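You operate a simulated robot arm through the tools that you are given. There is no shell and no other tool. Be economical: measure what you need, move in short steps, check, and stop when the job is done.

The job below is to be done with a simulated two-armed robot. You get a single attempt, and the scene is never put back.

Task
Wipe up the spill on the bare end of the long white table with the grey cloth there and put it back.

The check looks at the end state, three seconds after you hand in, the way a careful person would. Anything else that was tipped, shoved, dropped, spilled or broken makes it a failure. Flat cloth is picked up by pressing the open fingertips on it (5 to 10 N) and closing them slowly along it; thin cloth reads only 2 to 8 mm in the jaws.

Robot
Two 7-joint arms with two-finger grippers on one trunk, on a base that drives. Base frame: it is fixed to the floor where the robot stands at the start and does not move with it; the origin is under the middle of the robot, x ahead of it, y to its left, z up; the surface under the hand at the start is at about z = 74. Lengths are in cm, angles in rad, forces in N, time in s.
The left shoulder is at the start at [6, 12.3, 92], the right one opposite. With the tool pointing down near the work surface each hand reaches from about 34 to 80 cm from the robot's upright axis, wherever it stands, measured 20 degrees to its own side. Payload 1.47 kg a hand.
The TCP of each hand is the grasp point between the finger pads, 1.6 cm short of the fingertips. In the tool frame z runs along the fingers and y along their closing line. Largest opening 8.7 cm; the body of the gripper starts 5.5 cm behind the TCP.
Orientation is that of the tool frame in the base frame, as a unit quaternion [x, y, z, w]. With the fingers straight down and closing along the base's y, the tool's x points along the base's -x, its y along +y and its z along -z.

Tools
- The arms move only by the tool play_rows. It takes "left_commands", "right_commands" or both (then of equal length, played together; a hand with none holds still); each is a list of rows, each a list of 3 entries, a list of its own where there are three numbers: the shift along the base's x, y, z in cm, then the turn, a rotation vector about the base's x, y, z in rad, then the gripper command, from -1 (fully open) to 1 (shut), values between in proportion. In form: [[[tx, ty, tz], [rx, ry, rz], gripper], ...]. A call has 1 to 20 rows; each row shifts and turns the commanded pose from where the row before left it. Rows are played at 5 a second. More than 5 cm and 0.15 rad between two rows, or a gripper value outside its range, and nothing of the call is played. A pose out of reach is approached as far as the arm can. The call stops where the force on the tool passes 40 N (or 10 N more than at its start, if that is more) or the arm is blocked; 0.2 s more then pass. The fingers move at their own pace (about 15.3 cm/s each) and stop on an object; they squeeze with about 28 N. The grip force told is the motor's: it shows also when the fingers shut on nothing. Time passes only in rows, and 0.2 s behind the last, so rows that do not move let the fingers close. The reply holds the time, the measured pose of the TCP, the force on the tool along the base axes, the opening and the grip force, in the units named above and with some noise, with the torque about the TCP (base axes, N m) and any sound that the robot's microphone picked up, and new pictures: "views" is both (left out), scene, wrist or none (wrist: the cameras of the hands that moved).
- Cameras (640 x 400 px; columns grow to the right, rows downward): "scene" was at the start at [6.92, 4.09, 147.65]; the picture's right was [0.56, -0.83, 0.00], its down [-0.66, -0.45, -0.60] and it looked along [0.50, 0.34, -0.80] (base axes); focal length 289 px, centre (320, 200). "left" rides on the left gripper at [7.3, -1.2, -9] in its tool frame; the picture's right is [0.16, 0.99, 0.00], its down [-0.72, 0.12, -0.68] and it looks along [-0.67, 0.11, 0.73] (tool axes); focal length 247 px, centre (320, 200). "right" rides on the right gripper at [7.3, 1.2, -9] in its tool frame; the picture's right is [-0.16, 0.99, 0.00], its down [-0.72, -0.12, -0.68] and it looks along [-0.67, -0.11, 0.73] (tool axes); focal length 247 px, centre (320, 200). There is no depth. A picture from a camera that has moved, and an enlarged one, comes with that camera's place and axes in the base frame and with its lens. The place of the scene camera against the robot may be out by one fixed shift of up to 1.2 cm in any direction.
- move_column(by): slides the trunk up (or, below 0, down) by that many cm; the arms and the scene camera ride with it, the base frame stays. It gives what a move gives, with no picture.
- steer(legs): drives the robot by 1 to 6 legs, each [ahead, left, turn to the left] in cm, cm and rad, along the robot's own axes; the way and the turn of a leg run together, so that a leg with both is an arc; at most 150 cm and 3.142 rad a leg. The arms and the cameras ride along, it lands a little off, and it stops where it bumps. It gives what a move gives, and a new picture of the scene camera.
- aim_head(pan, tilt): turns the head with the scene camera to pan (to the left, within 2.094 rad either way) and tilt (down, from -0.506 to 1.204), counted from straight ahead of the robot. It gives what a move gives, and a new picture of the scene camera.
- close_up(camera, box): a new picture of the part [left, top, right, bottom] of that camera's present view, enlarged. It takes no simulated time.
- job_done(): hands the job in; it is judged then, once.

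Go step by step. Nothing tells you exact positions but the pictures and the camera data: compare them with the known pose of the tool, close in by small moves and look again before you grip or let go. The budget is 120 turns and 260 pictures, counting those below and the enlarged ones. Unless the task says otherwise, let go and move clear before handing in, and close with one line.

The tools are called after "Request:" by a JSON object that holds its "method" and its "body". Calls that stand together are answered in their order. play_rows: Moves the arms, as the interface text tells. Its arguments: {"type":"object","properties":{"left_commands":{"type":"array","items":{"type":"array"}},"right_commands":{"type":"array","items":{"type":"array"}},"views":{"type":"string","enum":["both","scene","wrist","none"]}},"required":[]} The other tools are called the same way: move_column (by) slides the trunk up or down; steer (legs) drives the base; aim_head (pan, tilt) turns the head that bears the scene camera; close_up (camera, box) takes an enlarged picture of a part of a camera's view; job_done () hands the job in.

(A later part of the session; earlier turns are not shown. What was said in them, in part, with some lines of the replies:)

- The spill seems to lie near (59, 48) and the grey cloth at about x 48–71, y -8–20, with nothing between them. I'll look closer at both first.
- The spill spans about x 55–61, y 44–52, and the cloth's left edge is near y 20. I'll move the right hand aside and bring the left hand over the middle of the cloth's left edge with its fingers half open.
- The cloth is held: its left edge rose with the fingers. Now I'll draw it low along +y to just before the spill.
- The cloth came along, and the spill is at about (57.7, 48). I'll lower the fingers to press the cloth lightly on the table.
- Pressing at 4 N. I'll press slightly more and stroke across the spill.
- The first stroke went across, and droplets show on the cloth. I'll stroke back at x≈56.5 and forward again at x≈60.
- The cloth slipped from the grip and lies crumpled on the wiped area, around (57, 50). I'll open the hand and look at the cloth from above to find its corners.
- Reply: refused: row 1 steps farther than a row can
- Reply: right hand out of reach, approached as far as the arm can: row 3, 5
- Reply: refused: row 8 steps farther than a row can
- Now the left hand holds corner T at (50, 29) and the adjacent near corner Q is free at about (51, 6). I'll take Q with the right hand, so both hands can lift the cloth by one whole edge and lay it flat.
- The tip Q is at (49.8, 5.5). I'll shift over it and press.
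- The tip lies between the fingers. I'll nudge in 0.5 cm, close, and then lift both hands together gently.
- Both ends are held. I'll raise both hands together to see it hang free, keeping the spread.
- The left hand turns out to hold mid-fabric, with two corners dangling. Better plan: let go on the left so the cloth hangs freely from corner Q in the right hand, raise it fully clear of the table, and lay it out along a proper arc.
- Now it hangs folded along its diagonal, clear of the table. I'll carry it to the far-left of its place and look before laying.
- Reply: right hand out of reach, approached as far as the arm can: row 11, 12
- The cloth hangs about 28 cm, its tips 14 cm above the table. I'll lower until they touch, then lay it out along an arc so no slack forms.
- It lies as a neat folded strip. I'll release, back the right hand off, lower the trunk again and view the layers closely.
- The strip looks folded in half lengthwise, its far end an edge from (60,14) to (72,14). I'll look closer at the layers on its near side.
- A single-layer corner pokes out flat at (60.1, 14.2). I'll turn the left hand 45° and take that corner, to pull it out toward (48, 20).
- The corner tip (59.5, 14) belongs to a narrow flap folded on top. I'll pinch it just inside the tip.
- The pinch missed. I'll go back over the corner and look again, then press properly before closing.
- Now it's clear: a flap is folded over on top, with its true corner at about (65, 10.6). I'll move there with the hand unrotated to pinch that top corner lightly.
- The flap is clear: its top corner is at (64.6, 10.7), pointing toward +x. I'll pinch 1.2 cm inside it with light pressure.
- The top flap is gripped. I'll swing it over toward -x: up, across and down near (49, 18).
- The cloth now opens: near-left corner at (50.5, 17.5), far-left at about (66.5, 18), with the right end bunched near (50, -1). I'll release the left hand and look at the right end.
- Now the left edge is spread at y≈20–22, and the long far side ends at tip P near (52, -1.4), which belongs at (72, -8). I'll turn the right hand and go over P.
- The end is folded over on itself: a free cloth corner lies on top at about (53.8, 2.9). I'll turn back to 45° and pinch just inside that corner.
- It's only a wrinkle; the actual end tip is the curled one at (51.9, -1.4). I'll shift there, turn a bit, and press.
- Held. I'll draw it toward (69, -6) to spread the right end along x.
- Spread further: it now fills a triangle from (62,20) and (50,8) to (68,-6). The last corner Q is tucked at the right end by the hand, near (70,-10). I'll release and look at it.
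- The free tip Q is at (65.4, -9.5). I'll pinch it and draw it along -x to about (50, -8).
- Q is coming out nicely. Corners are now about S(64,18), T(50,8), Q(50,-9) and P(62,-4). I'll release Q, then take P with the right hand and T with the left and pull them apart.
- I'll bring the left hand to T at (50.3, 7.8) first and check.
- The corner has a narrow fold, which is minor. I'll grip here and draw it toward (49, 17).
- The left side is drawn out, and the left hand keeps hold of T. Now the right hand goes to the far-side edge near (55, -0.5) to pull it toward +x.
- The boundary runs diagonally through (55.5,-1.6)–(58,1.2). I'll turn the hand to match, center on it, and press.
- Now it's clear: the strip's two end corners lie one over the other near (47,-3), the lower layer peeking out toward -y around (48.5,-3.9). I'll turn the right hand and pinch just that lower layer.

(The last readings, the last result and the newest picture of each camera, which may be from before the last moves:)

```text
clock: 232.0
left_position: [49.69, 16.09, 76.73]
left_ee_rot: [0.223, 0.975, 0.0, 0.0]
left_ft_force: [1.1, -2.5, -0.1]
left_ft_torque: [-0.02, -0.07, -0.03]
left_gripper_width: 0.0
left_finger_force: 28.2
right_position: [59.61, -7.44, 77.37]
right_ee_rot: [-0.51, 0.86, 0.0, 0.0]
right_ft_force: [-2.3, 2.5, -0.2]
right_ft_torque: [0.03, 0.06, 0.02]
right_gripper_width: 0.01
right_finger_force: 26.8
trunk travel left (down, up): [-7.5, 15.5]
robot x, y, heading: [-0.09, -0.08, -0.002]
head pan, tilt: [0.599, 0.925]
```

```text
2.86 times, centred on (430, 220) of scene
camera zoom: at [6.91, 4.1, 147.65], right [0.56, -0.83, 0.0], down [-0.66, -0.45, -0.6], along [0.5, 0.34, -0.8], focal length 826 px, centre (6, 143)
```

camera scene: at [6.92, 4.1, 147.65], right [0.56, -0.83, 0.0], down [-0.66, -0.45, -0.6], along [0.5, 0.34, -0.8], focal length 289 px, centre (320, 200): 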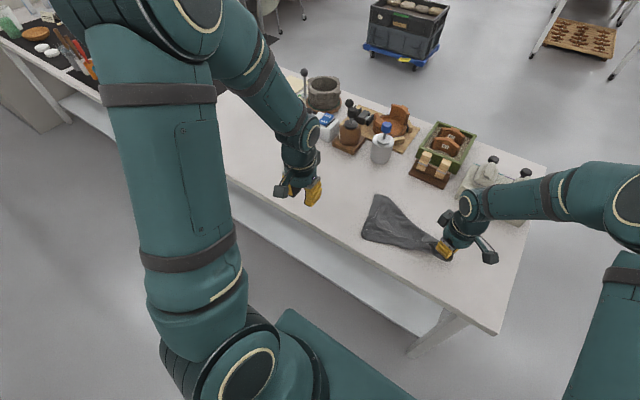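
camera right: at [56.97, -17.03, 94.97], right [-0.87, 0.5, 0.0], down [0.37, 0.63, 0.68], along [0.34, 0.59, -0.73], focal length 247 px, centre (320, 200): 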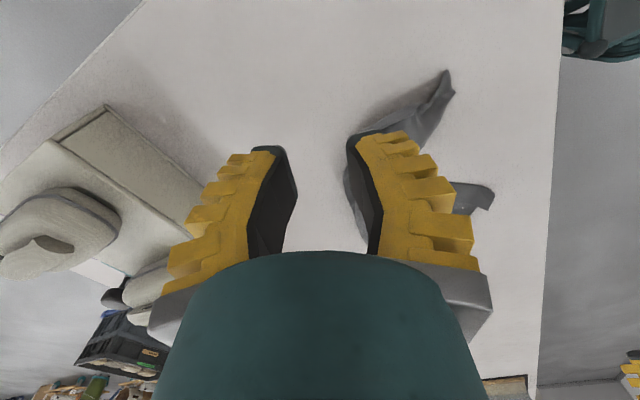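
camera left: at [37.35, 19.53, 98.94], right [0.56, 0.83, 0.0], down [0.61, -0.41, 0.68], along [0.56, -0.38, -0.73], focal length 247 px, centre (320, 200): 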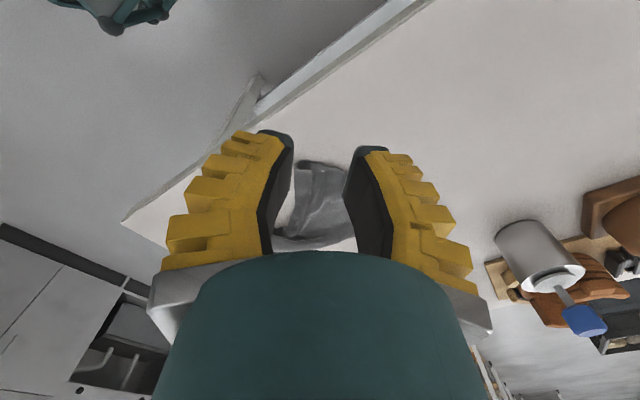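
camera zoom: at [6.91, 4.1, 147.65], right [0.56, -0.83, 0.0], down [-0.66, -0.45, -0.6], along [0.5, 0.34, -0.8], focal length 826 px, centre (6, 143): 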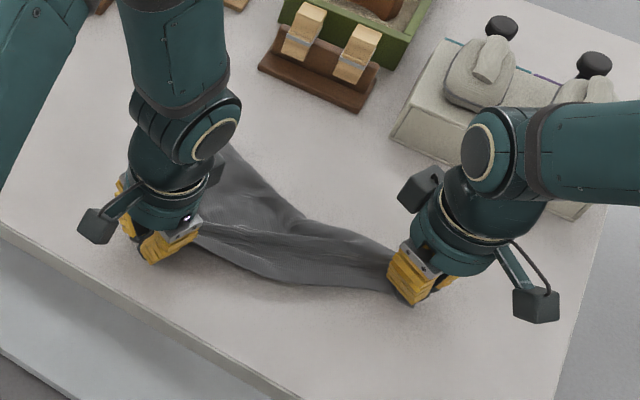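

Both hands now hold it taut between T and the right end. I'll lift both together, with the right hand coming to the same x, so the rest falls open.

Request:
{"method": "play_rows", "body": {"right_commands": [[[-0.5, 0.2, 1.5], [0, 0, 0], 1], [[-0.5, 0, 1.5], [0, 0, 0], 1], [[-0.5, 0, 1.5], [0, 0, 0], 1], [[-0.5, 0, 1.5], [0, 0, 0], 1], [[-0.5, 0, 1.5], [0, 0, 0], 1], [[-0.5, 0, 1.5], [0, 0, 0], 1], [[-0.5, 0, 1.5], [0, 0, 0], 1], [[-0.5, 0, 1.5], [0, 0, 0], 1], [[-0.5, 0, 1.5], [0, 0, 0], 1], [[-0.5, 0, 1.5], [0, 0, 0], 1], [[-0.5, 0, 1.5], [0, 0, 0], 1], [[-0.5, 0, 1.5], [0, 0, 0], 1], [[-0.5, 0, 1.5], [0, 0, 0], 1], [[-0.5, 0, 1.5], [0, 0, 0], 1], [[-0.5, 0, 1.5], [0, 0, 0], 1], [[-0.5, 0, 1.5], [0, 0, 0], 1], [[-0.5, 0, 1.5], [0, 0, 0], 1], [[-0.5, 0, 1.5], [0, 0, 0], 1], [[0, 0, 0], [0, 0, 0], 1]], "left_commands": [[[0, 0, 1.5], [0, 0, 0], 1], [[0, 0, 1.5], [0, 0, 0], 1], [[0, 0, 1.5], [0, 0, 0], 1], [[0, 0, 1.5], [0, 0, 0], 1], [[0, 0, 1.5], [0, 0, 0], 1], [[0, 0, 1.5], [0, 0, 0], 1], [[0, 0, 1.5], [0, 0, 0], 1], [[0, 0, 1.5], [0, 0, 0], 1], [[0, 0, 1.5], [0, 0, 0], 1], [[0, 0, 1.5], [0, 0, 0], 1], [[0, 0, 1.5], [0, 0, 0], 1], [[0, 0, 1.5], [0, 0, 0], 1], [[0, 0, 1.5], [0, 0, 0], 1], [[0, 0, 1.5], [0, 0, 0], 1], [[0, 0, 1.5], [0, 0, 0], 1], [[0, 0, 1.5], [0, 0, 0], 1], [[0, 0, 1.5], [0, 0, 0], 1], [[0, 0, 1.5], [0, 0, 0], 1], [[0, 0, 0], [0, 0, 0], 1]], "views": "none"}}

Request:
{"method": "close_up", "body": {"camera": "scene", "box": [320, 80, 540, 280]}}

```text
clock: 236.0
left_position: [49.64, 15.93, 103.77]
left_ee_rot: [0.224, 0.975, 0.001, 0.0]
left_ft_force: [-0.2, -0.5, -0.4]
left_ft_torque: [0.0, 0.02, -0.01]
left_gripper_width: 0.0
left_finger_force: 28.0
right_position: [50.55, -7.2, 104.29]
right_ee_rot: [-0.511, 0.859, 0.001, 0.0]
right_ft_force: [0.2, 0.8, 0.1]
right_ft_torque: [-0.03, -0.02, 0.04]
right_gripper_width: 0.02
right_finger_force: 26.8
trunk travel left (down, up): [-7.5, 15.5]
robot x, y, heading: [0.17, 0.24, 0.003]
head pan, tilt: [0.599, 0.925]
```

```text
2.00 times, centred on (430, 180) of scene
camera zoom: at [6.96, 4.09, 147.65], right [0.56, -0.83, 0.0], down [-0.66, -0.45, -0.6], along [0.5, 0.34, -0.8], focal length 578 px, centre (100, 240)
```

zoom: 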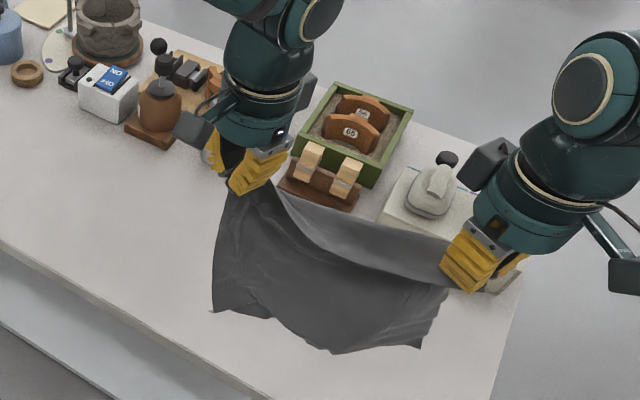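

Excellent: it hangs as a wide sheet from both hands. I'll raise the trunk a little, move both hands +16 cm in x, widen slightly, then lay it by an arc toward -x.

Request:
{"method": "move_column", "body": {"by": 8}}

Request:
{"method": "play_rows", "body": {"right_commands": [[[0.8, -0.1, 0], [0, 0, 0], 1], [[1.2, -0.1, 0], [0, 0, 0], 1], [[1.4, -0.1, 0], [0, 0, 0], 1], [[1.4, -0.1, 0], [0, 0, 0], 1], [[1.4, -0.1, 0], [0, 0, 0], 1], [[1.4, -0.1, 0], [0, 0, 0], 1], [[1.4, -0.1, 0], [0, 0, 0], 1], [[1.4, 0, 0], [0, 0, 0], 1], [[1.4, 0, 0], [0, 0, 0], 1], [[1.4, 0, 0], [0, 0, 0], 1], [[1.4, 0, 0], [0, 0, 0], 1], [[1, 0, 0], [0, 0, 0], 1], [[0.5, 0, 0], [0, 0, 0], 1], [[0, 0, 0], [0, 0, 0], 1], [[0, 0, 0], [0, 0, 0], 1]], "left_commands": [[[0.8, 0.1, 0], [0, 0, 0], 1], [[1.2, 0.2, 0], [0, 0, 0], 1], [[1.4, 0.2, 0], [0, 0, 0], 1], [[1.4, 0.2, 0], [0, 0, 0], 1], [[1.4, 0.2, 0], [0, 0, 0], 1], [[1.4, 0.2, 0], [0, 0, 0], 1], [[1.4, 0.1, 0], [0, 0, 0], 1], [[1.4, 0, 0], [0, 0, 0], 1], [[1.4, 0, 0], [0, 0, 0], 1], [[1.4, 0, 0], [0, 0, 0], 1], [[1.4, 0, 0], [0, 0, 0], 1], [[1, 0, 0], [0, 0, 0], 1], [[0.5, 0, 0], [0, 0, 0], 1], [[0, 0, 0], [0, 0, 0], 1], [[0, 0, 0], [0, 0, 0], 1]], "views": "none"}}

Request:
{"method": "close_up", "body": {"camera": "scene", "box": [320, 80, 540, 280]}}

```text
clock: 237.1
left_position: [49.63, 15.98, 111.68]
left_ee_rot: [0.223, 0.975, 0.0, 0.0]
left_ft_force: [0.5, -0.3, -0.1]
left_ft_torque: [0.0, 0.0, 0.0]
left_gripper_width: 0.0
left_finger_force: 28.4
right_position: [50.75, -7.16, 112.28]
right_ee_rot: [-0.51, 0.86, 0.0, 0.0]
right_ft_force: [0.2, 0.2, -0.7]
right_ft_torque: [0.01, -0.02, -0.02]
right_gripper_width: 0.02
right_finger_force: 28.2
trunk travel left (down, up): [-15.5, 7.5]
robot x, y, heading: [-0.22, 0.04, 0.0]
head pan, tilt: [0.599, 0.925]
```

```text
clock: 240.3
left_position: [65.74, 17.23, 111.74]
left_ee_rot: [0.224, 0.975, 0.0, 0.0]
left_ft_force: [0.6, -0.5, 0.5]
left_ft_torque: [0.01, 0.0, -0.06]
left_gripper_width: 0.01
left_finger_force: 27.8
right_position: [66.76, -7.86, 112.25]
right_ee_rot: [-0.51, 0.86, -0.001, 0.0]
right_ft_force: [-0.4, 1.0, 0.3]
right_ft_torque: [0.02, -0.02, 0.0]
right_gripper_width: 0.05
right_finger_force: 28.4
trunk travel left (down, up): [-15.5, 7.5]
robot x, y, heading: [-0.25, 0.22, -0.002]
head pan, tilt: [0.599, 0.925]
```

```text
2.00 times, centred on (430, 180) of scene
camera zoom: at [6.93, 4.09, 155.65], right [0.56, -0.83, 0.0], down [-0.66, -0.45, -0.6], along [0.5, 0.34, -0.8], focal length 578 px, centre (100, 240)
```

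zoom: 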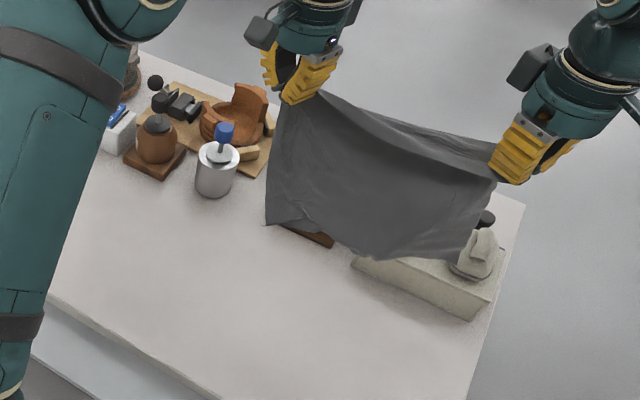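

The sheet hangs beautifully. Now I'll lower until its lower edge touches, then lay along an arc toward -x.

Request:
{"method": "play_rows", "body": {"right_commands": [[[0.25, 0, -1.8], [0, 0, 0], 1], [[0.25, 0, -1.8], [0, 0, 0], 1], [[0.25, 0, -1.8], [0, 0, 0], 1], [[0.25, 0, -1.8], [0, 0, 0], 1], [[0.25, 0, -1.8], [0, 0, 0], 1], [[0.25, 0, -1.8], [0, 0, 0], 1], [[0.25, 0, -1.8], [0, 0, 0], 1], [[0.25, 0, -1.8], [0, 0, 0], 1], [[0, 0, 0], [0, 0, 0], 1]], "left_commands": [[[0.25, 0, -1.8], [0, 0, 0], 1], [[0.25, 0, -1.8], [0, 0, 0], 1], [[0.25, 0, -1.8], [0, 0, 0], 1], [[0.25, 0, -1.8], [0, 0, 0], 1], [[0.25, 0, -1.8], [0, 0, 0], 1], [[0.25, 0, -1.8], [0, 0, 0], 1], [[0.25, 0, -1.8], [0, 0, 0], 1], [[0.25, 0, -1.8], [0, 0, 0], 1], [[0, 0, 0], [0, 0, 0], 1]], "views": "none"}}

Request:
{"method": "play_rows", "body": {"right_commands": [[[-1.3, 0, -0.2], [0, 0, 0], 1], [[-1.3, 0, -0.2], [0, 0, 0], 1], [[-1.3, 0, -0.2], [0, 0, 0], 1], [[-1.3, 0, -0.3], [0, 0, 0], 1], [[-1.3, 0, -0.4], [0, 0, 0], 1], [[-1.3, 0, -0.5], [0, 0, 0], 1], [[-1.3, 0, -0.6], [0, 0, 0], 1], [[-1.3, 0, -0.7], [0, 0, 0], 1], [[-1.3, 0, -0.8], [0, 0, 0], 1], [[-1.3, 0, -1], [0, 0, 0], 1], [[-1.3, 0, -1.2], [0, 0, 0], 1], [[-1.3, 0, -1.4], [0, 0, 0], 1], [[-1.3, 0, -1.7], [0, 0, 0], 1], [[-1.3, 0, -2.1], [0, 0, 0], 1], [[-1.1, 0, -2.6], [0, 0, 0], 1], [[-0.7, 0, -2.6], [0, 0, 0], 1], [[-0.4, 0, -2.2], [0, 0, 0], 1], [[0, 0, -1.7], [0, 0, 0], 1], [[0, 0, 0], [0, 0, 0], 1]], "left_commands": [[[-1.3, 0, -0.2], [0, 0, 0], 1], [[-1.3, 0, -0.2], [0, 0, 0], 1], [[-1.3, 0, -0.2], [0, 0, 0], 1], [[-1.3, 0, -0.3], [0, 0, 0], 1], [[-1.3, 0, -0.4], [0, 0, 0], 1], [[-1.3, 0, -0.5], [0, 0, 0], 1], [[-1.3, 0, -0.6], [0, 0, 0], 1], [[-1.3, 0, -0.7], [0, 0, 0], 1], [[-1.3, 0, -0.8], [0, 0, 0], 1], [[-1.3, 0, -1], [0, 0, 0], 1], [[-1.3, 0, -1.2], [0, 0, 0], 1], [[-1.3, 0, -1.4], [0, 0, 0], 1], [[-1.3, 0, -1.7], [0, 0, 0], 1], [[-1.3, 0, -2.1], [0, 0, 0], 1], [[-1.1, 0, -2.6], [0, 0, 0], 1], [[-0.7, 0, -2.6], [0, 0, 0], 1], [[-0.4, 0, -2.2], [0, 0, 0], 1], [[0, 0, -1.7], [0, 0, 0], 1], [[0, 0, 0], [0, 0, 0], 1]], "views": "none"}}

Request:
{"method": "close_up", "body": {"camera": "scene", "box": [340, 130, 540, 310]}}

```text
clock: 242.3
left_position: [67.68, 17.28, 97.42]
left_ee_rot: [0.223, 0.975, 0.0, 0.001]
left_ft_force: [-0.5, -1.2, 0.4]
left_ft_torque: [-0.03, 0.0, -0.01]
left_gripper_width: 0.0
left_finger_force: 28.0
right_position: [68.6, -7.98, 97.86]
right_ee_rot: [-0.511, 0.86, -0.001, 0.001]
right_ft_force: [0.1, 1.6, -0.2]
right_ft_torque: [-0.01, -0.01, 0.08]
right_gripper_width: 0.05
right_finger_force: 27.6
trunk travel left (down, up): [-15.5, 7.5]
robot x, y, heading: [-0.14, -0.14, 0.004]
head pan, tilt: [0.599, 0.925]
```

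```text
clock: 246.3
left_position: [47.18, 17.19, 77.17]
left_ee_rot: [0.223, 0.975, -0.001, 0.0]
left_ft_force: [-0.5, -1.3, 0.4]
left_ft_torque: [-0.03, 0.01, -0.01]
left_gripper_width: 0.0
left_finger_force: 27.7
right_position: [48.35, -7.82, 77.53]
right_ee_rot: [-0.511, 0.86, 0.0, 0.0]
right_ft_force: [-0.5, 1.5, -0.3]
right_ft_torque: [0.0, 0.0, 0.02]
right_gripper_width: 0.06
right_finger_force: 28.1
trunk travel left (down, up): [-15.5, 7.5]
robot x, y, heading: [-0.23, 0.09, -0.001]
head pan, tilt: [0.599, 0.925]
```

```text
2.22 times, centred on (440, 220) of scene
camera zoom: at [6.88, 4.09, 155.66], right [0.56, -0.83, 0.0], down [-0.66, -0.45, -0.6], along [0.5, 0.34, -0.8], focal length 643 px, centre (53, 156)
```

zoom: 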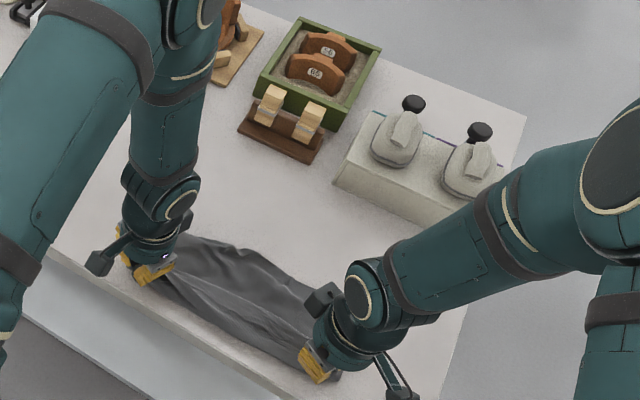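

Laid out straight between y -8 and 17, with the near edge at x≈47. I'll set both down, release and back off for a full look.

Request:
{"method": "play_rows", "body": {"right_commands": [[[0, 0, -1], [0, 0, 0], 1], [[0, 0, -0.5], [0, 0, 0], 0.85], [[0, 0, 0], [0, 0, 0], 0.7], [[0, 0, 0], [0, 0, 0], 0.5], [[0, 0, 3], [0, 0, 0], 0.4], [[0, -2, 4], [0, 0, 0], 0.4], [[0, -3, 3], [0, 0, 0], 0.4], [[0, -4, 2], [0, 0, 0], 0.4], [[0, -4, 0], [0, 0, 0], 0.4], [[0, 0, 0], [0, 0, 0], 0.4]], "left_commands": [[[0, 0, -1], [0, 0, 0], 1], [[0, 0, -0.2], [0, 0, 0], 0.85], [[0, 0, 0], [0, 0, 0], 0.7], [[0, 0, 0], [0, 0, 0], 0.5], [[0, 0, 3], [0, 0, 0], 0.4], [[0, 2, 4], [0, 0, 0], 0.4], [[0, 3, 3], [0, 0, 0], 0.4], [[-2, 4, 2], [0, 0, 0], 0.4], [[-2, 4, 0], [0, 0, 0], 0.4], [[0, 0, 0], [0, 0, 0], 0.4]], "views": "none"}}

Request:
{"method": "close_up", "body": {"camera": "scene", "box": [340, 140, 520, 310]}}

```text
clock: 248.5
left_position: [43.43, 30.25, 87.69]
left_ee_rot: [0.224, 0.975, 0.0, 0.001]
left_ft_force: [0.3, 0.5, -0.2]
left_ft_torque: [0.04, -0.01, 0.01]
left_gripper_width: 3.22
left_finger_force: 4.2
right_position: [48.37, -20.75, 87.97]
right_ee_rot: [-0.511, 0.86, 0.0, 0.0]
right_ft_force: [-0.2, 0.6, 0.7]
right_ft_torque: [-0.04, 0.0, -0.01]
right_gripper_width: 3.24
right_finger_force: 3.8
trunk travel left (down, up): [-15.5, 7.5]
robot x, y, heading: [-0.19, 0.05, 0.001]
head pan, tilt: [0.599, 0.925]
```

```text
2.35 times, centred on (430, 225) of scene
camera zoom: at [6.93, 4.09, 155.65], right [0.56, -0.83, 0.0], down [-0.66, -0.45, -0.6], along [0.5, 0.34, -0.8], focal length 680 px, centre (61, 141)
```

zoom: 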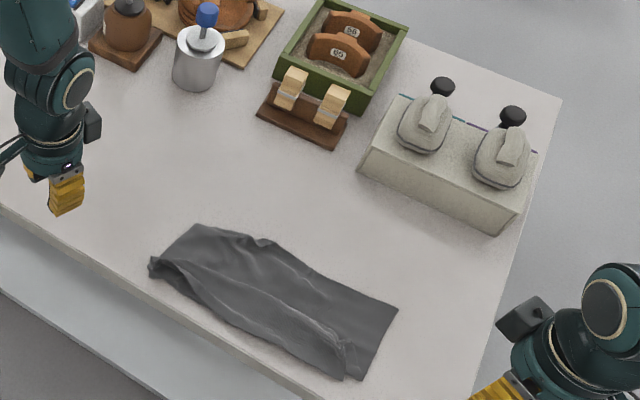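

A neat folded band now lies at x 48–59, y -10–17. I'll zoom in to see which layer can be turned out toward +x.

Request:
{"method": "close_up", "body": {"camera": "scene", "box": [370, 190, 470, 310]}}

Request:
{"method": "close_up", "body": {"camera": "right", "box": [200, 0, 520, 200]}}

```text
3.33 times, centred on (420, 250) of scene
camera zoom: at [6.93, 4.09, 155.65], right [0.56, -0.83, 0.0], down [-0.66, -0.45, -0.6], along [0.5, 0.34, -0.8], focal length 964 px, centre (-13, 33)
```

zoom: 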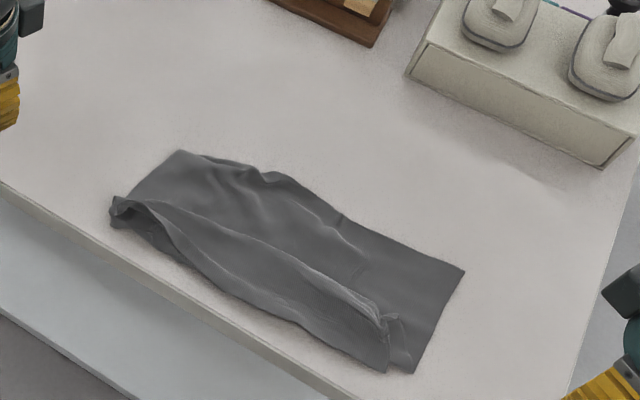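

```text
2.00 times, centred on (360, 100) of right
camera zoom: at [43.71, -26.56, 96.93], right [-0.79, 0.61, 0.0], down [0.45, 0.58, 0.68], along [0.42, 0.54, -0.73], focal length 494 px, centre (240, 400)
```

zoom: 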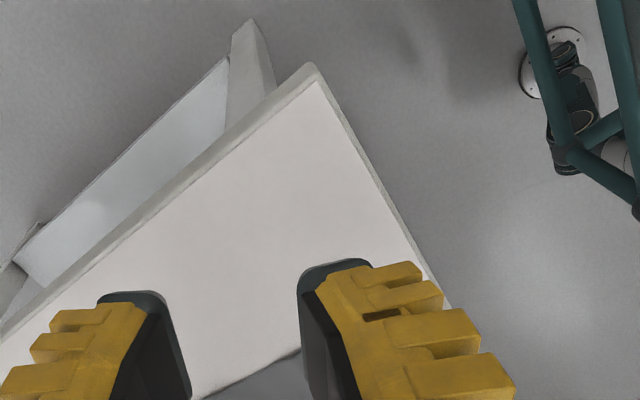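

The band's hidden half should be tucked underneath from the near side, so drawing its far edge toward +x will unroll it. I'll lower the trunk and bring both hands over the far edge near its two corners.

Request:
{"method": "move_column", "body": {"by": -6}}

Request:
{"method": "play_rows", "body": {"left_commands": [[[2, -2, 2], [0, 0, 0.15], 0.4], [[2, -2, 0], [0, 0, 0.15], 0.4], [[2, -3, 0], [0, 0, 0.15], 0.4], [[2, -3, 0], [0, 0, 0], 0.4], [[2, -3, 0], [0, 0, 0], 0.4], [[2, -3, -1], [0, 0, 0], 0.4], [[0.5, -1.4, -2], [0, 0, 0], 0.4], [[0, 0, -1], [0, 0, 0], 0.4], [[0, 0, 0], [0, 0, 0], 0.4]], "right_commands": [[[1, 0, 2], [0, 0, -0.13], 0.4], [[1.5, 1, 0], [0, 0, -0.13], 0.4], [[1.5, 1.5, 0], [0, 0, -0.13], 0.4], [[1.5, 2, 0], [0, 0, -0.13], 0.4], [[1.5, 2, 0], [0, 0, -0.13], 0.4], [[1.5, 2, -1], [0, 0, -0.13], 0.4], [[1.3, 2, -2], [0, 0, -0.14], 0.4], [[1, 1.2, -1], [0, 0, -0.14], 0.4], [[0, 0, 0], [0, 0, 0], 0.4]], "views": "none"}}

Request:
{"method": "close_up", "body": {"camera": "left", "box": [180, 20, 440, 260]}}

Request:
{"method": "close_up", "body": {"camera": "right", "box": [180, 20, 440, 260]}}

```text
clock: 249.5
left_position: [43.32, 30.21, 81.77]
left_ee_rot: [0.223, 0.975, 0.0, 0.0]
left_ft_force: [-0.7, 0.5, 0.1]
left_ft_torque: [0.01, 0.0, -0.02]
left_gripper_width: 3.22
left_finger_force: 3.9
right_position: [48.32, -20.5, 81.91]
right_ee_rot: [-0.511, 0.86, 0.0, 0.0]
right_ft_force: [0.4, -0.2, 0.7]
right_ft_torque: [0.02, 0.01, 0.0]
right_gripper_width: 3.23
right_finger_force: 4.9
trunk travel left (down, up): [-9.5, 13.5]
robot x, y, heading: [-0.19, -0.09, 0.001]
head pan, tilt: [0.599, 0.925]
```

```text
clock: 251.5
left_position: [55.79, 12.84, 79.74]
left_ee_rot: [0.0, 1.0, 0.001, 0.0]
left_ft_force: [-0.3, -0.2, -0.8]
left_ft_torque: [-0.01, 0.02, -0.01]
left_gripper_width: 3.26
left_finger_force: 4.3
right_position: [59.22, -8.85, 80.03]
right_ee_rot: [-0.005, 1.0, -0.001, 0.0]
right_ft_force: [0.2, -0.2, -0.7]
right_ft_torque: [0.03, 0.02, -0.02]
right_gripper_width: 3.22
right_finger_force: 4.8
trunk travel left (down, up): [-9.5, 13.5]
robot x, y, heading: [0.15, 0.01, -0.005]
head pan, tilt: [0.599, 0.925]
```

```text
1.67 times, centred on (310, 140) of left
camera zoom: at [48.46, 11.76, 88.71], right [-0.16, 0.99, 0.0], down [0.72, 0.12, 0.68], along [0.67, 0.11, -0.73], focal length 412 px, centre (337, 300)
```

zoom: 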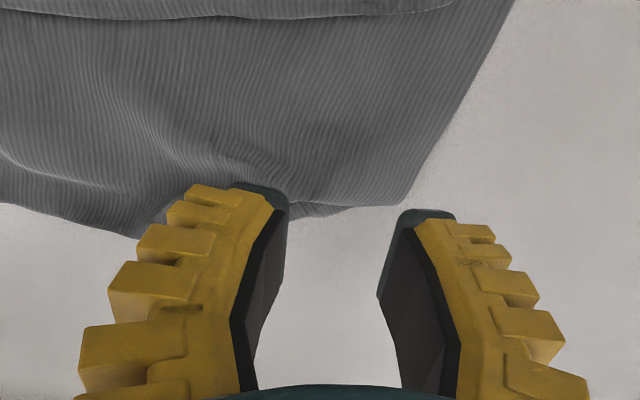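

```text
1.67 times, centred on (310, 140) of right
camera zoom: at [51.78, -7.88, 88.98], right [0.15, 0.99, 0.0], down [0.72, -0.11, 0.68], along [0.67, -0.1, -0.73], focal length 412 px, centre (337, 300)
```

zoom: 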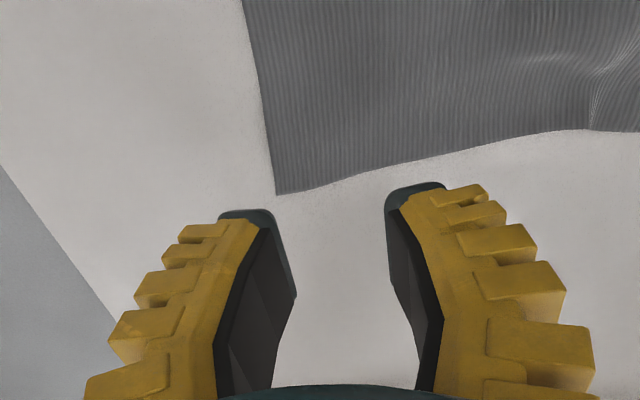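

Clear views: far-right corner at (59.4,-11.4), far-left at (56.4,15.6), with a lower layer just peeking. I'll overlap the edge only about 1 cm, so as to catch the top layer, and press.

Request:
{"method": "play_rows", "body": {"left_commands": [[[0.7, 0.7, -1.5], [0, 0, 0], 0.4], [[0.5, 0.6, -1.2], [0, 0, 0], 0.4], [[0, 0, -0.8], [0, 0, 0], 0.4], [[0, 0, -0.4], [0, 0, 0], 0.4], [[0, 0, -0.2], [0, 0, 0], 0.4], [[0, 0, 0], [0, 0, 0], 0.4]], "right_commands": [[[0.4, -0.5, -1.5], [0, 0, 0], 0.4], [[0.3, -0.4, -1.4], [0, 0, 0], 0.4], [[0, 0, -0.9], [0, 0, 0], 0.4], [[0, 0, -0.5], [0, 0, 0], 0.4], [[0, 0, -0.2], [0, 0, 0], 0.4], [[0, 0, 0], [0, 0, 0], 0.4]], "views": "none"}}

```text
clock: 252.9
left_position: [57.04, 14.2, 75.65]
left_ee_rot: [0.0, 1.0, 0.0, 0.001]
left_ft_force: [-0.1, -0.8, 4.4]
left_ft_torque: [-0.09, 0.04, 0.04]
left_gripper_width: 3.3
left_finger_force: 5.4
right_position: [59.85, -9.67, 75.68]
right_ee_rot: [-0.006, 1.0, 0.0, 0.001]
right_ft_force: [1.0, 0.9, 11.8]
right_ft_torque: [0.13, 0.09, 0.01]
right_gripper_width: 3.48
right_finger_force: 5.2
trunk travel left (down, up): [-9.5, 13.5]
robot x, y, heading: [0.05, -0.05, -0.001]
head pan, tilt: [0.599, 0.925]
```

Both press (4 and 12 N). I'll close slowly, lift slightly and draw both toward +x.

Request:
{"method": "play_rows", "body": {"left_commands": [[[0, 0, -0.05], [0, 0, 0], 0.48], [[0, 0, 0], [0, 0, 0], 0.56], [[0, 0, 0], [0, 0, 0], 0.64], [[0, 0, 0], [0, 0, 0], 0.72], [[0, 0, 0], [0, 0, 0], 0.8], [[0, 0, 0], [0, 0, 0], 0.9], [[0, 0, 0], [0, 0, 0], 1], [[0, 0, 0], [0, 0, 0], 1], [[0, 0, 0], [0, 0, 0], 1], [[0.3, 0.1, 1], [0, 0, 0], 1], [[1, 0.2, 0.5], [0, 0, 0], 1], [[1, 0.2, 0], [0, 0, 0], 1], [[1, 0.2, 0], [0, 0, 0], 1], [[1, 0.2, 0], [0, 0, 0], 1], [[1, 0.2, 0], [0, 0, 0], 1], [[0, 0, 0], [0, 0, 0], 1]], "right_commands": [[[0, 0, 0], [0, 0, 0], 0.48], [[0, 0, 0], [0, 0, 0], 0.56], [[0, 0, 0], [0, 0, 0], 0.64], [[0, 0, 0], [0, 0, 0], 0.72], [[0, 0, 0], [0, 0, 0], 0.8], [[0, 0, 0], [0, 0, 0], 0.9], [[0, 0, 0], [0, 0, 0], 1], [[0, 0, 0], [0, 0, 0], 1], [[0, 0, 0], [0, 0, 0], 1], [[0.3, 0, 1], [0, 0, 0], 1], [[1, 0, 0.5], [0, 0, 0], 1], [[1, 0, 0], [0, 0, 0], 1], [[1, 0, 0], [0, 0, 0], 1], [[1, 0, 0], [0, 0, 0], 1], [[1, 0, 0], [0, 0, 0], 1], [[0, 0, 0], [0, 0, 0], 1]], "views": "none"}}

Request:
{"method": "close_up", "body": {"camera": "scene", "box": [350, 150, 510, 310]}}

```text
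clock: 256.3
left_position: [62.41, 15.22, 77.19]
left_ee_rot: [0.001, 1.0, 0.0, 0.0]
left_ft_force: [0.1, -0.4, -0.5]
left_ft_torque: [0.01, 0.02, -0.01]
left_gripper_width: 0.0
left_finger_force: 27.7
right_position: [65.07, -9.67, 77.07]
right_ee_rot: [-0.007, 1.0, 0.0, 0.0]
right_ft_force: [-0.4, 0.5, 0.0]
right_ft_torque: [0.01, 0.0, 0.0]
right_gripper_width: 0.0
right_finger_force: 27.9
trunk travel left (down, up): [-9.5, 13.5]
robot x, y, heading: [0.16, 0.18, 0.001]
head pan, tilt: [0.599, 0.925]
```

```text
2.50 times, centred on (430, 230) of scene
camera zoom: at [6.91, 4.09, 149.65], right [0.56, -0.83, 0.0], down [-0.66, -0.45, -0.6], along [0.5, 0.34, -0.8], focal length 723 px, centre (45, 125)
```

zoom: 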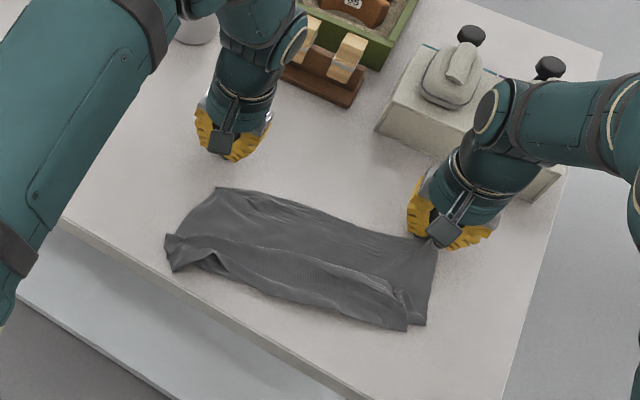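

The right hand pulled its corner; the left slipped. I'll retry on the left with a bit more overlap, keeping the right hold.

Request:
{"method": "play_rows", "body": {"left_commands": [[[0, 0, 2], [0, 0, 0], 0.4], [[-2, -1.5, 0], [0, 0, 0], 0.4], [[-2, -1.4, 0], [0, 0, 0], 0.4], [[0, 0, 0], [0, 0, 0], 0.4]], "views": "none"}}

Request:
{"method": "close_up", "body": {"camera": "left", "box": [180, 20, 440, 260]}}

```text
clock: 257.3
left_position: [58.34, 12.33, 79.04]
left_ee_rot: [0.0, 1.0, 0.0, 0.0]
left_ft_force: [0.1, -0.7, -0.6]
left_ft_torque: [0.0, 0.01, -0.03]
left_gripper_width: 3.24
left_finger_force: 4.6
right_position: [65.19, -9.75, 76.82]
right_ee_rot: [-0.006, 1.0, 0.0, 0.0]
right_ft_force: [0.2, 0.2, 0.2]
right_ft_torque: [0.01, 0.0, 0.0]
right_gripper_width: 0.0
right_finger_force: 27.4
trunk travel left (down, up): [-9.5, 13.5]
robot x, y, heading: [-0.16, -0.09, -0.003]
head pan, tilt: [0.599, 0.925]
```

```text
1.67 times, centred on (310, 140) of left
camera zoom: at [51.07, 11.35, 87.98], right [-0.16, 0.99, 0.0], down [0.72, 0.12, 0.68], along [0.67, 0.11, -0.73], focal length 412 px, centre (337, 300)
```

zoom: 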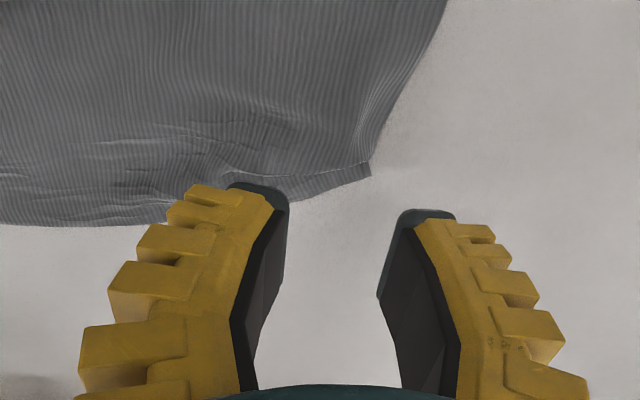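

Request:
{"method": "play_rows", "body": {"left_commands": [[[-0.3, -0.4, -1.5], [0, 0, 0], 0.4], [[0, 0, -1.2], [0, 0, 0], 0.4], [[0, 0, -0.5], [0, 0, 0], 0.4], [[0, 0, -0.3], [0, 0, 0], 0.42], [[0, 0, 0], [0, 0, 0], 0.5], [[0, 0, 0], [0, 0, 0], 0.58], [[0, 0, 0], [0, 0, 0], 0.66], [[0, 0, 0], [0, 0, 0], 0.74], [[0, 0, 0], [0, 0, 0], 0.82], [[0, 0, 0], [0, 0, 0], 0.9], [[0, 0, 0], [0, 0, 0], 1], [[0, 0, 0], [0, 0, 0], 1], [[0, 0, 0], [0, 0, 0], 1]], "views": "none"}}

Request:
{"method": "play_rows", "body": {"left_commands": [[[0.2, 0.2, 1], [0, 0, 0], 1], [[0.8, 0.4, 0.5], [0, 0, 0], 1], [[1, 0.4, 0], [0, 0, 0], 1], [[1, 0.4, 0], [0, 0, 0], 1], [[1, 0.4, 0], [0, 0, 0], 1], [[1, 0.4, 0], [0, 0, 0], 1], [[1, 0.4, 0], [0, 0, 0], 1], [[1, 0.4, 0], [0, 0, 0], 1], [[1, 0.4, 0], [0, 0, 0], 1], [[1, 0.4, 0], [0, 0, 0], 1], [[1, 0.2, 0], [0, 0, 0], 1], [[0, 0, 0], [0, 0, 0], 1]], "right_commands": [[[0, 0, 0], [0, 0, 0], 1], [[0, 0, 0], [0, 0, 0], 1], [[0, 0, 0], [0, 0, 0], 1], [[0, 0, 0], [0, 0, 0], 1], [[0, 0, 0], [0, 0, 0], 1], [[0.4, 0, 0], [0, 0, 0], 1], [[0.8, 0, 0], [0, 0, 0], 1], [[0.8, 0, 0], [0, 0, 0], 1], [[0.8, 0, 0], [0, 0, 0], 1], [[0.8, 0, 0], [0, 0, 0], 1], [[0.8, 0, 0], [0, 0, 0], 1], [[0, 0, 0], [0, 0, 0], 1]], "views": "none"}}

Request:
{"method": "close_up", "body": {"camera": "scene", "box": [350, 150, 510, 310]}}

```text
clock: 260.1
left_position: [57.92, 11.94, 75.58]
left_ee_rot: [0.0, 1.0, 0.001, 0.0]
left_ft_force: [0.3, -0.6, 4.3]
left_ft_torque: [-0.01, 0.02, 0.02]
left_gripper_width: 0.0
left_finger_force: 28.4
right_position: [65.07, -9.72, 76.97]
right_ee_rot: [-0.006, 1.0, -0.001, 0.0]
right_ft_force: [0.2, 0.6, -1.3]
right_ft_torque: [0.01, 0.01, -0.03]
right_gripper_width: 0.01
right_finger_force: 28.2
trunk travel left (down, up): [-9.5, 13.5]
robot x, y, heading: [0.46, -0.03, 0.001]
head pan, tilt: [0.599, 0.925]
```

```text
clock: 262.7
left_position: [67.85, 15.84, 77.16]
left_ee_rot: [0.0, 1.0, -0.001, 0.0]
left_ft_force: [-0.1, -14.1, -0.7]
left_ft_torque: [-0.24, 0.0, 0.05]
left_gripper_width: 0.01
left_finger_force: 27.9
right_position: [69.55, -9.69, 76.92]
right_ee_rot: [-0.007, 1.0, 0.001, 0.001]
right_ft_force: [-0.7, 13.4, 0.0]
right_ft_torque: [0.22, -0.01, -0.21]
right_gripper_width: 0.02
right_finger_force: 28.3
trunk travel left (down, up): [-9.5, 13.5]
robot x, y, heading: [-0.21, -0.11, 0.004]
head pan, tilt: [0.599, 0.925]
```

```text
2.50 times, centred on (430, 230) of scene
camera zoom: at [6.9, 4.09, 149.66], right [0.56, -0.83, 0.0], down [-0.66, -0.45, -0.6], along [0.5, 0.34, -0.8], focal length 723 px, centre (45, 125)
```

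zoom: 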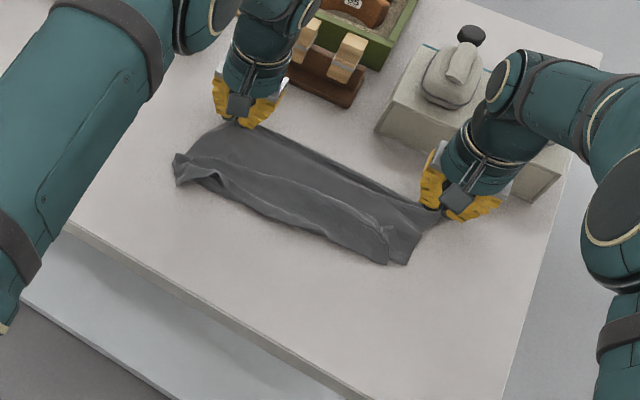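

Both hands now hold two true adjacent corners of a long edge, taut. I'll ease the tension, lift both and bring them back to x≈48 so the whole cloth hangs flat.

Request:
{"method": "play_rows", "body": {"left_commands": [[[0, -0.5, 0.5], [0, 0, 0], 1], [[-0.5, 0, 1.6], [0, 0, 0], 1], [[-1, 0, 1.6], [0, 0, 0], 1], [[-1, 0, 1.6], [0, 0, 0], 1], [[-1, 0, 1.6], [0, 0, 0], 1], [[-1, 0, 1.6], [0, 0, 0], 1], [[-1, 0, 1.6], [0, 0, 0], 1], [[-1, 0, 1.6], [0, 0, 0], 1], [[-1, 0, 1.6], [0, 0, 0], 1], [[-1, 0, 1.6], [0, 0, 0], 1], [[-1, 0, 1.6], [0, 0, 0], 1], [[-1, 0, 1.6], [0, 0, 0], 1], [[-1, 0, 1.6], [0, 0, 0], 1], [[-1.5, 0, 1.6], [0, 0, 0], 1], [[-1.5, 0, 1.6], [0, 0, 0], 1], [[-1.5, 0, 1.6], [0, 0, 0], 1], [[-1.5, 0, 1.6], [0, 0, 0], 1], [[-1, 0, 1.2], [0, 0, 0], 1], [[0, 0, 0], [0, 0, 0], 1], [[0, 0, 0], [0, 0, 0], 1]], "right_commands": [[[0, 0.3, 0.5], [0, 0, 0], 1], [[-0.5, 0, 1.6], [0, 0, 0], 1], [[-1, 0, 1.6], [0, 0, 0], 1], [[-1, 0, 1.6], [0, 0, 0], 1], [[-1, 0, 1.6], [0, 0, 0], 1], [[-1, 0, 1.6], [0, 0, 0], 1], [[-1, 0, 1.6], [0, 0, 0], 1], [[-1, 0, 1.6], [0, 0, 0], 1], [[-1, 0, 1.6], [0, 0, 0], 1], [[-1, 0, 1.6], [0, 0, 0], 1], [[-1, 0, 1.6], [0, 0, 0], 1], [[-1.1, 0, 1.6], [0, 0, 0], 1], [[-1.2, 0, 1.6], [0, 0, 0], 1], [[-1.5, 0, 1.6], [0, 0, 0], 1], [[-1.6, 0, 1.6], [0, 0, 0], 1], [[-1.7, 0, 1.6], [0, 0, 0], 1], [[-1.7, 0, 1.6], [0, 0, 0], 1], [[-1.7, 0, 1.2], [0, 0, 0], 1], [[0, 0, 0], [0, 0, 0], 1], [[0, 0, 0], [0, 0, 0], 1]], "views": "none"}}

Request:
{"method": "close_up", "body": {"camera": "scene", "box": [320, 80, 560, 300]}}

```text
clock: 266.9
left_position: [49.38, 15.43, 104.39]
left_ee_rot: [0.0, 1.0, 0.0, 0.0]
left_ft_force: [-0.6, -8.9, 0.0]
left_ft_torque: [-0.15, 0.01, 0.04]
left_gripper_width: 0.0
left_finger_force: 28.5
right_position: [49.55, -9.47, 104.32]
right_ee_rot: [-0.005, 1.0, 0.0, 0.0]
right_ft_force: [1.2, 10.1, -0.1]
right_ft_torque: [0.17, -0.04, -0.13]
right_gripper_width: 0.02
right_finger_force: 28.3
trunk travel left (down, up): [-9.5, 13.5]
robot x, y, heading: [-0.49, 0.13, 0.0]
head pan, tilt: [0.599, 0.925]
```

```text
1.82 times, centred on (440, 190) of scene
camera zoom: at [6.88, 4.09, 149.65], right [0.56, -0.83, 0.0], down [-0.66, -0.45, -0.6], along [0.5, 0.34, -0.8], focal length 526 px, centre (102, 218)
```

zoom: 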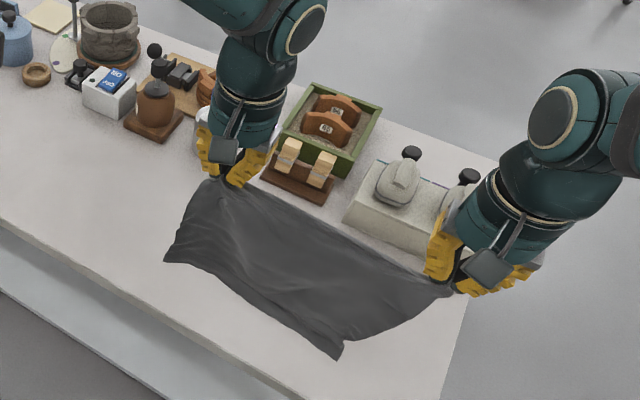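

Perfect: the whole cloth hangs open from its two corners, lower edge about 6 cm above the table at x≈49. I'll lower it to touch and lay it toward +x along an arc to its old place.

Request:
{"method": "play_rows", "body": {"left_commands": [[[0, -0.2, -1.5], [0, 0, 0], 1], [[0, 0, -1.5], [0, 0, 0], 1], [[0, 0, -1.5], [0, 0, 0], 1], [[0, 0, -1.5], [0, 0, 0], 1], [[0, 0, 0], [0, 0, 0], 1]], "right_commands": [[[0, 0.2, -1.5], [0, 0, 0], 1], [[0, 0, -1.5], [0, 0, 0], 1], [[0, 0, -1.5], [0, 0, 0], 1], [[0, 0, -1.5], [0, 0, 0], 1], [[0, 0, 0], [0, 0, 0], 1]], "views": "none"}}

Request:
{"method": "play_rows", "body": {"right_commands": [[[1.2, 0, -0.3], [0, 0, 0], 1], [[1.2, 0, -0.3], [0, 0, 0], 1], [[1.2, 0, -0.3], [0, 0, 0], 1], [[1.2, 0, -0.4], [0, 0, 0], 1], [[1.2, 0, -0.5], [0, 0, 0], 1], [[1.2, 0, -0.6], [0, 0, 0], 1], [[1.2, 0, -0.7], [0, 0, 0], 1], [[1.2, 0, -0.8], [0, 0, 0], 1], [[1.2, 0, -0.9], [0, 0, 0], 1], [[1.2, 0, -1], [0, 0, 0], 1], [[1.2, 0, -1.2], [0, 0, 0], 1], [[1.2, 0, -1.4], [0, 0, 0], 1], [[1.2, 0, -1.6], [0, 0, 0], 1], [[1.2, 0, -1.9], [0, 0, 0], 1], [[1.2, 0, -2.2], [0, 0, 0], 1], [[1.1, 0, -2.4], [0, 0, 0], 1], [[0.9, 0, -2.6], [0, 0, 0], 1], [[0.6, 0, -2], [0, 0, 0], 1], [[0.3, 0, -0.8], [0, 0, 0], 1], [[0, 0, 0], [0, 0, 0], 1]], "left_commands": [[[1.2, 0, -0.3], [0, 0, 0], 1], [[1.2, 0, -0.3], [0, 0, 0], 1], [[1.2, 0, -0.3], [0, 0, 0], 1], [[1.2, 0, -0.4], [0, 0, 0], 1], [[1.2, 0, -0.5], [0, 0, 0], 1], [[1.2, 0, -0.6], [0, 0, 0], 1], [[1.2, 0, -0.7], [0, 0, 0], 1], [[1.2, 0, -0.8], [0, 0, 0], 1], [[1.2, 0, -0.9], [0, 0, 0], 1], [[1.2, 0, -1], [0, 0, 0], 1], [[1.2, 0, -1.2], [0, 0, 0], 1], [[1.2, 0, -1.4], [0, 0, 0], 1], [[1.2, 0, -1.6], [0, 0, 0], 1], [[1.2, 0, -1.9], [0, 0, 0], 1], [[1.2, 0, -2.2], [0, 0, 0], 1], [[1.1, 0, -2.4], [0, 0, 0], 1], [[0.9, 0, -2.6], [0, 0, 0], 1], [[0.6, 0, -2], [0, 0, 0], 1], [[0.3, 0, -0.8], [0, 0, 0], 1], [[0, 0, 0], [0, 0, 0], 1]], "views": "none"}}

Request:
{"method": "close_up", "body": {"camera": "scene", "box": [340, 130, 540, 310]}}

```text
clock: 268.1
left_position: [49.35, 15.21, 98.25]
left_ee_rot: [0.0, 1.0, 0.0, 0.0]
left_ft_force: [-1.6, -7.4, -0.5]
left_ft_torque: [-0.15, 0.02, 0.06]
left_gripper_width: 0.0
left_finger_force: 28.1
right_position: [49.61, -9.17, 98.25]
right_ee_rot: [-0.006, 1.0, 0.0, 0.0]
right_ft_force: [0.6, 6.6, 0.6]
right_ft_torque: [0.09, -0.02, -0.13]
right_gripper_width: 0.0
right_finger_force: 28.2
trunk travel left (down, up): [-9.5, 13.5]
robot x, y, heading: [0.3, -0.02, -0.001]
head pan, tilt: [0.599, 0.925]
```

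```text
clock: 272.3
left_position: [70.36, 15.26, 76.53]
left_ee_rot: [0.001, 1.0, 0.0, -0.001]
left_ft_force: [-1.3, -8.3, -0.5]
left_ft_torque: [-0.12, -0.03, 0.05]
left_gripper_width: 0.0
left_finger_force: 28.0
right_position: [70.5, -9.33, 76.29]
right_ee_rot: [-0.006, 1.0, 0.001, -0.001]
right_ft_force: [1.0, 7.1, -0.4]
right_ft_torque: [0.15, -0.03, -0.13]
right_gripper_width: 0.0
right_finger_force: 27.9
trunk travel left (down, up): [-9.5, 13.5]
robot x, y, heading: [-0.38, 0.23, 0.002]
head pan, tilt: [0.599, 0.925]
```

```text
2.22 times, centred on (440, 220) of scene
camera zoom: at [6.91, 4.1, 149.66], right [0.56, -0.83, 0.0], down [-0.66, -0.45, -0.6], along [0.5, 0.34, -0.8], focal length 643 px, centre (53, 156)
```

zoom: 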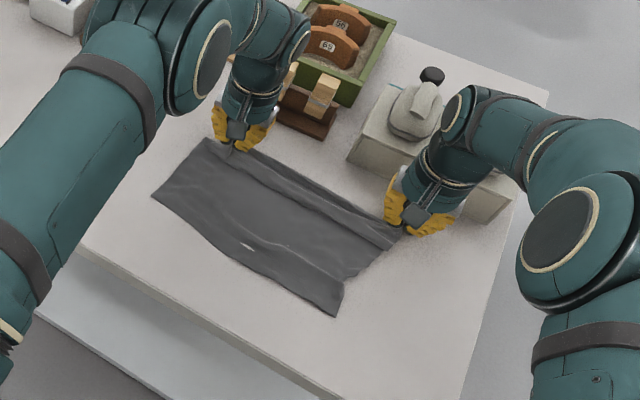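

The cloth now lies open and nearly flat in its old place (x 54–71, y -9–20). I'll set both corners down, release gently and move clear.

Request:
{"method": "play_rows", "body": {"left_commands": [[[0, -0.4, -0.5], [0, 0, 0], 1], [[0, 0, 0], [0, 0, 0], 0.9], [[0, 0, 0], [0, 0, 0], 0.75], [[0, 0, 0], [0, 0, 0], 0.6], [[0, 0, 0], [0, 0, 0], 0.45], [[0, 0, 2], [0, 0, 0], 0.45], [[0, 0, 4], [0, 0, 0], 0.45], [[0, 1, 4], [0, 0, 0], 0.45], [[-2, 2, 4], [0, 0, 0], 0.45], [[-3, 2, 3], [0, 0, 0], 0.45], [[-3.5, 3, 0], [0, 0, 0], 0.45], [[-3.5, 3, 0], [0, 0, 0], 0.45], [[-3.5, 3, 0], [0, 0, 0], 0.45], [[-3.5, 3, 0], [0, 0, 0], 0.45], [[-3.5, 2, 0], [0, 0, 0], 0.45], [[-3.5, 2, 0], [0, 0, 0], 0.45], [[0, 0, 0], [0, 0, 0], 0.45]], "right_commands": [[[0, 0.4, -0.5], [0, 0, 0], 1], [[0, 0, 0], [0, 0, 0], 0.9], [[0, 0, 0], [0, 0, 0], 0.75], [[0, 0, 0], [0, 0, 0], 0.6], [[0, 0, 0], [0, 0, 0], 0.45], [[0, 0, 2], [0, 0, 0], 0.45], [[0, 0, 4], [0, 0, 0], 0.45], [[0, 0, 4], [0, 0, 0], 0.45], [[-2, -2, 4], [0, 0, 0], 0.45], [[-3, -2, 3], [0, 0, 0], 0.45], [[-3.5, -3, 0], [0, 0, 0], 0.45], [[-3.5, -3, 0], [0, 0, 0], 0.45], [[-3.5, -3, 0], [0, 0, 0], 0.45], [[-3, -2, 0], [0, 0, 0], 0.45], [[-2, 0, 0], [0, 0, 0], 0.45], [[0, 0, 0], [0, 0, 0], 0.45], [[0, 0, 0], [0, 0, 0], 0.45]], "views": "scene"}}

Request:
{"method": "close_up", "body": {"camera": "scene", "box": [350, 140, 530, 310]}}

Request:
{"method": "close_up", "body": {"camera": "scene", "box": [220, 80, 420, 240]}}

```text
clock: 275.9
left_position: [44.46, 35.66, 92.9]
left_ee_rot: [0.0, 1.0, 0.0, 0.0]
left_ft_force: [0.5, 0.6, -0.9]
left_ft_torque: [0.02, 0.04, 0.01]
left_gripper_width: 3.03
left_finger_force: 4.4
right_position: [49.94, -23.77, 92.71]
right_ee_rot: [-0.006, 1.0, 0.0, 0.0]
right_ft_force: [-0.2, 0.3, 0.2]
right_ft_torque: [0.0, 0.03, 0.01]
right_gripper_width: 3.0
right_finger_force: 4.6
trunk travel left (down, up): [-9.5, 13.5]
robot x, y, heading: [0.23, 0.29, -0.001]
head pan, tilt: [0.599, 0.925]
camera scene: at [6.97, 4.06, 149.65], right [0.56, -0.83, 0.0], down [-0.66, -0.45, -0.6], along [0.5, 0.34, -0.8], focal length 289 px, centre (320, 200)
```

scene: 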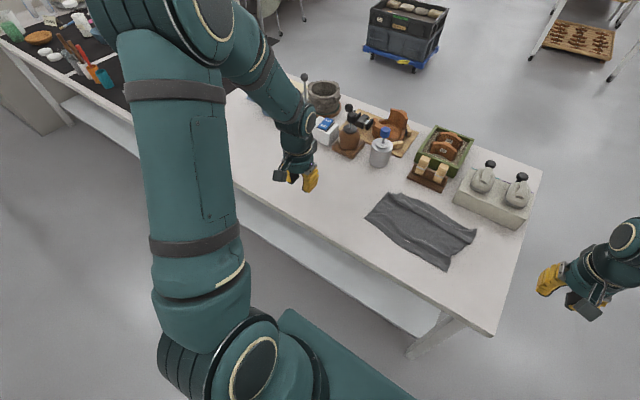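

```text
2.35 times, centred on (440, 225) of scene
camera zoom: at [6.97, 4.06, 149.65], right [0.56, -0.83, 0.0], down [-0.66, -0.45, -0.6], along [0.5, 0.34, -0.8], focal length 680 px, centre (38, 141)
```

zoom: 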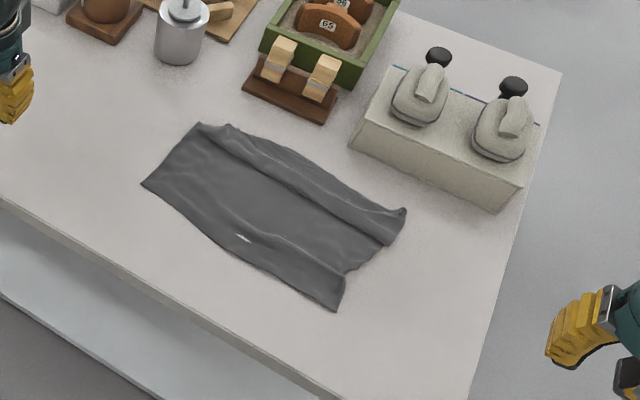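

```text
2.50 times, centred on (320, 160) of scene
camera zoom: at [6.97, 4.06, 149.65], right [0.56, -0.83, 0.0], down [-0.66, -0.45, -0.6], along [0.5, 0.34, -0.8], focal length 723 px, centre (320, 300)
```

zoom: 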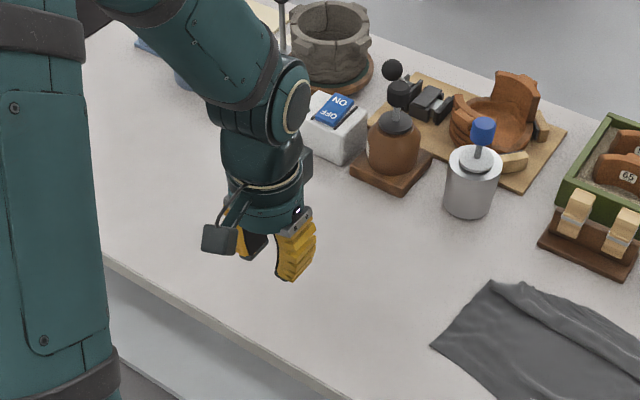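

The cloth lies spread in its place and nothing else has moved. A last look at the wiped area with the left wrist camera.

Request:
{"method": "close_up", "body": {"camera": "left", "box": [260, 60, 560, 260]}}

```text
2.00 times, centred on (410, 160) of left
camera zoom: at [37.18, 34.64, 101.83], right [-0.16, 0.99, 0.0], down [0.72, 0.12, 0.68], along [0.67, 0.11, -0.73], focal length 494 px, centre (140, 280)
```

zoom: 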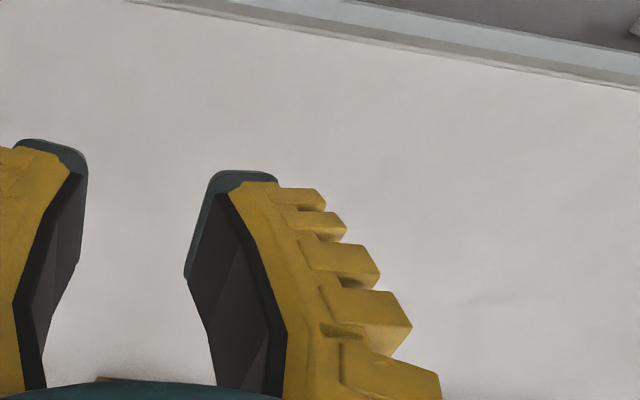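

The finger hides the spot; I'll shift the left hand back and left for a clear view.

Request:
{"method": "play_rows", "body": {"left_commands": [[[-1, 4, 0], [0, 0, 0], -1], [[-1, 4, 0], [0, 0, 0], -1], [[-1, 4, 0], [0, 0, 0], -1], [[0, 0, 0], [0, 0, 0], -1]], "views": "none"}}

Request:
{"method": "close_up", "body": {"camera": "left", "box": [200, 100, 440, 260]}}

```text
clock: 276.9
left_position: [41.21, 47.92, 93.0]
left_ee_rot: [-0.001, 1.0, 0.0, 0.0]
left_ft_force: [-0.3, -0.8, -0.4]
left_ft_torque: [0.06, -0.02, 0.01]
left_gripper_width: 8.69
left_finger_force: 0.1
right_position: [49.86, -23.91, 92.75]
right_ee_rot: [-0.005, 1.0, 0.001, 0.0]
right_ft_force: [0.0, -0.3, -0.7]
right_ft_torque: [0.0, 0.02, -0.02]
right_gripper_width: 3.04
right_finger_force: 4.6
trunk travel left (down, up): [-9.5, 13.5]
robot x, y, heading: [-0.09, 0.17, 0.0]
head pan, tilt: [0.599, 0.925]
```

```text
2.50 times, centred on (320, 180) of left
camera zoom: at [33.93, 46.81, 101.87], right [-0.16, 0.99, 0.0], down [0.72, 0.12, 0.68], along [0.67, 0.11, -0.73], focal length 617 px, centre (320, 250)
```

zoom: 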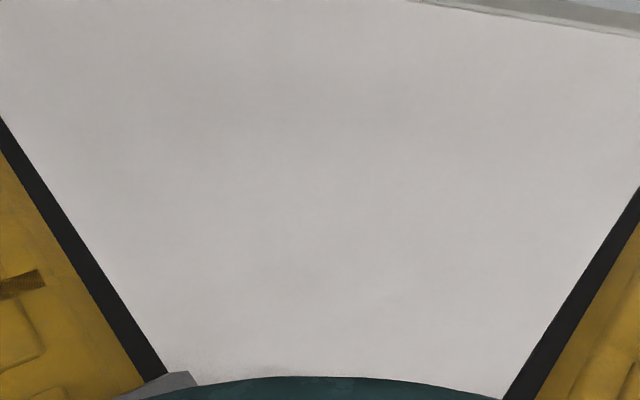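

The table is clean where the spill was, the cloth is back and open in its place, and both hands are empty and clear. I'm handing in.

Request:
{"method": "job_done", "body": {}}

```text
The job is handed in.
```

I wiped up the spill and put the grey cloth back in its place: it lies open there, a little wrinkled, with its near edge about 6 cm further from the robot than at the start.
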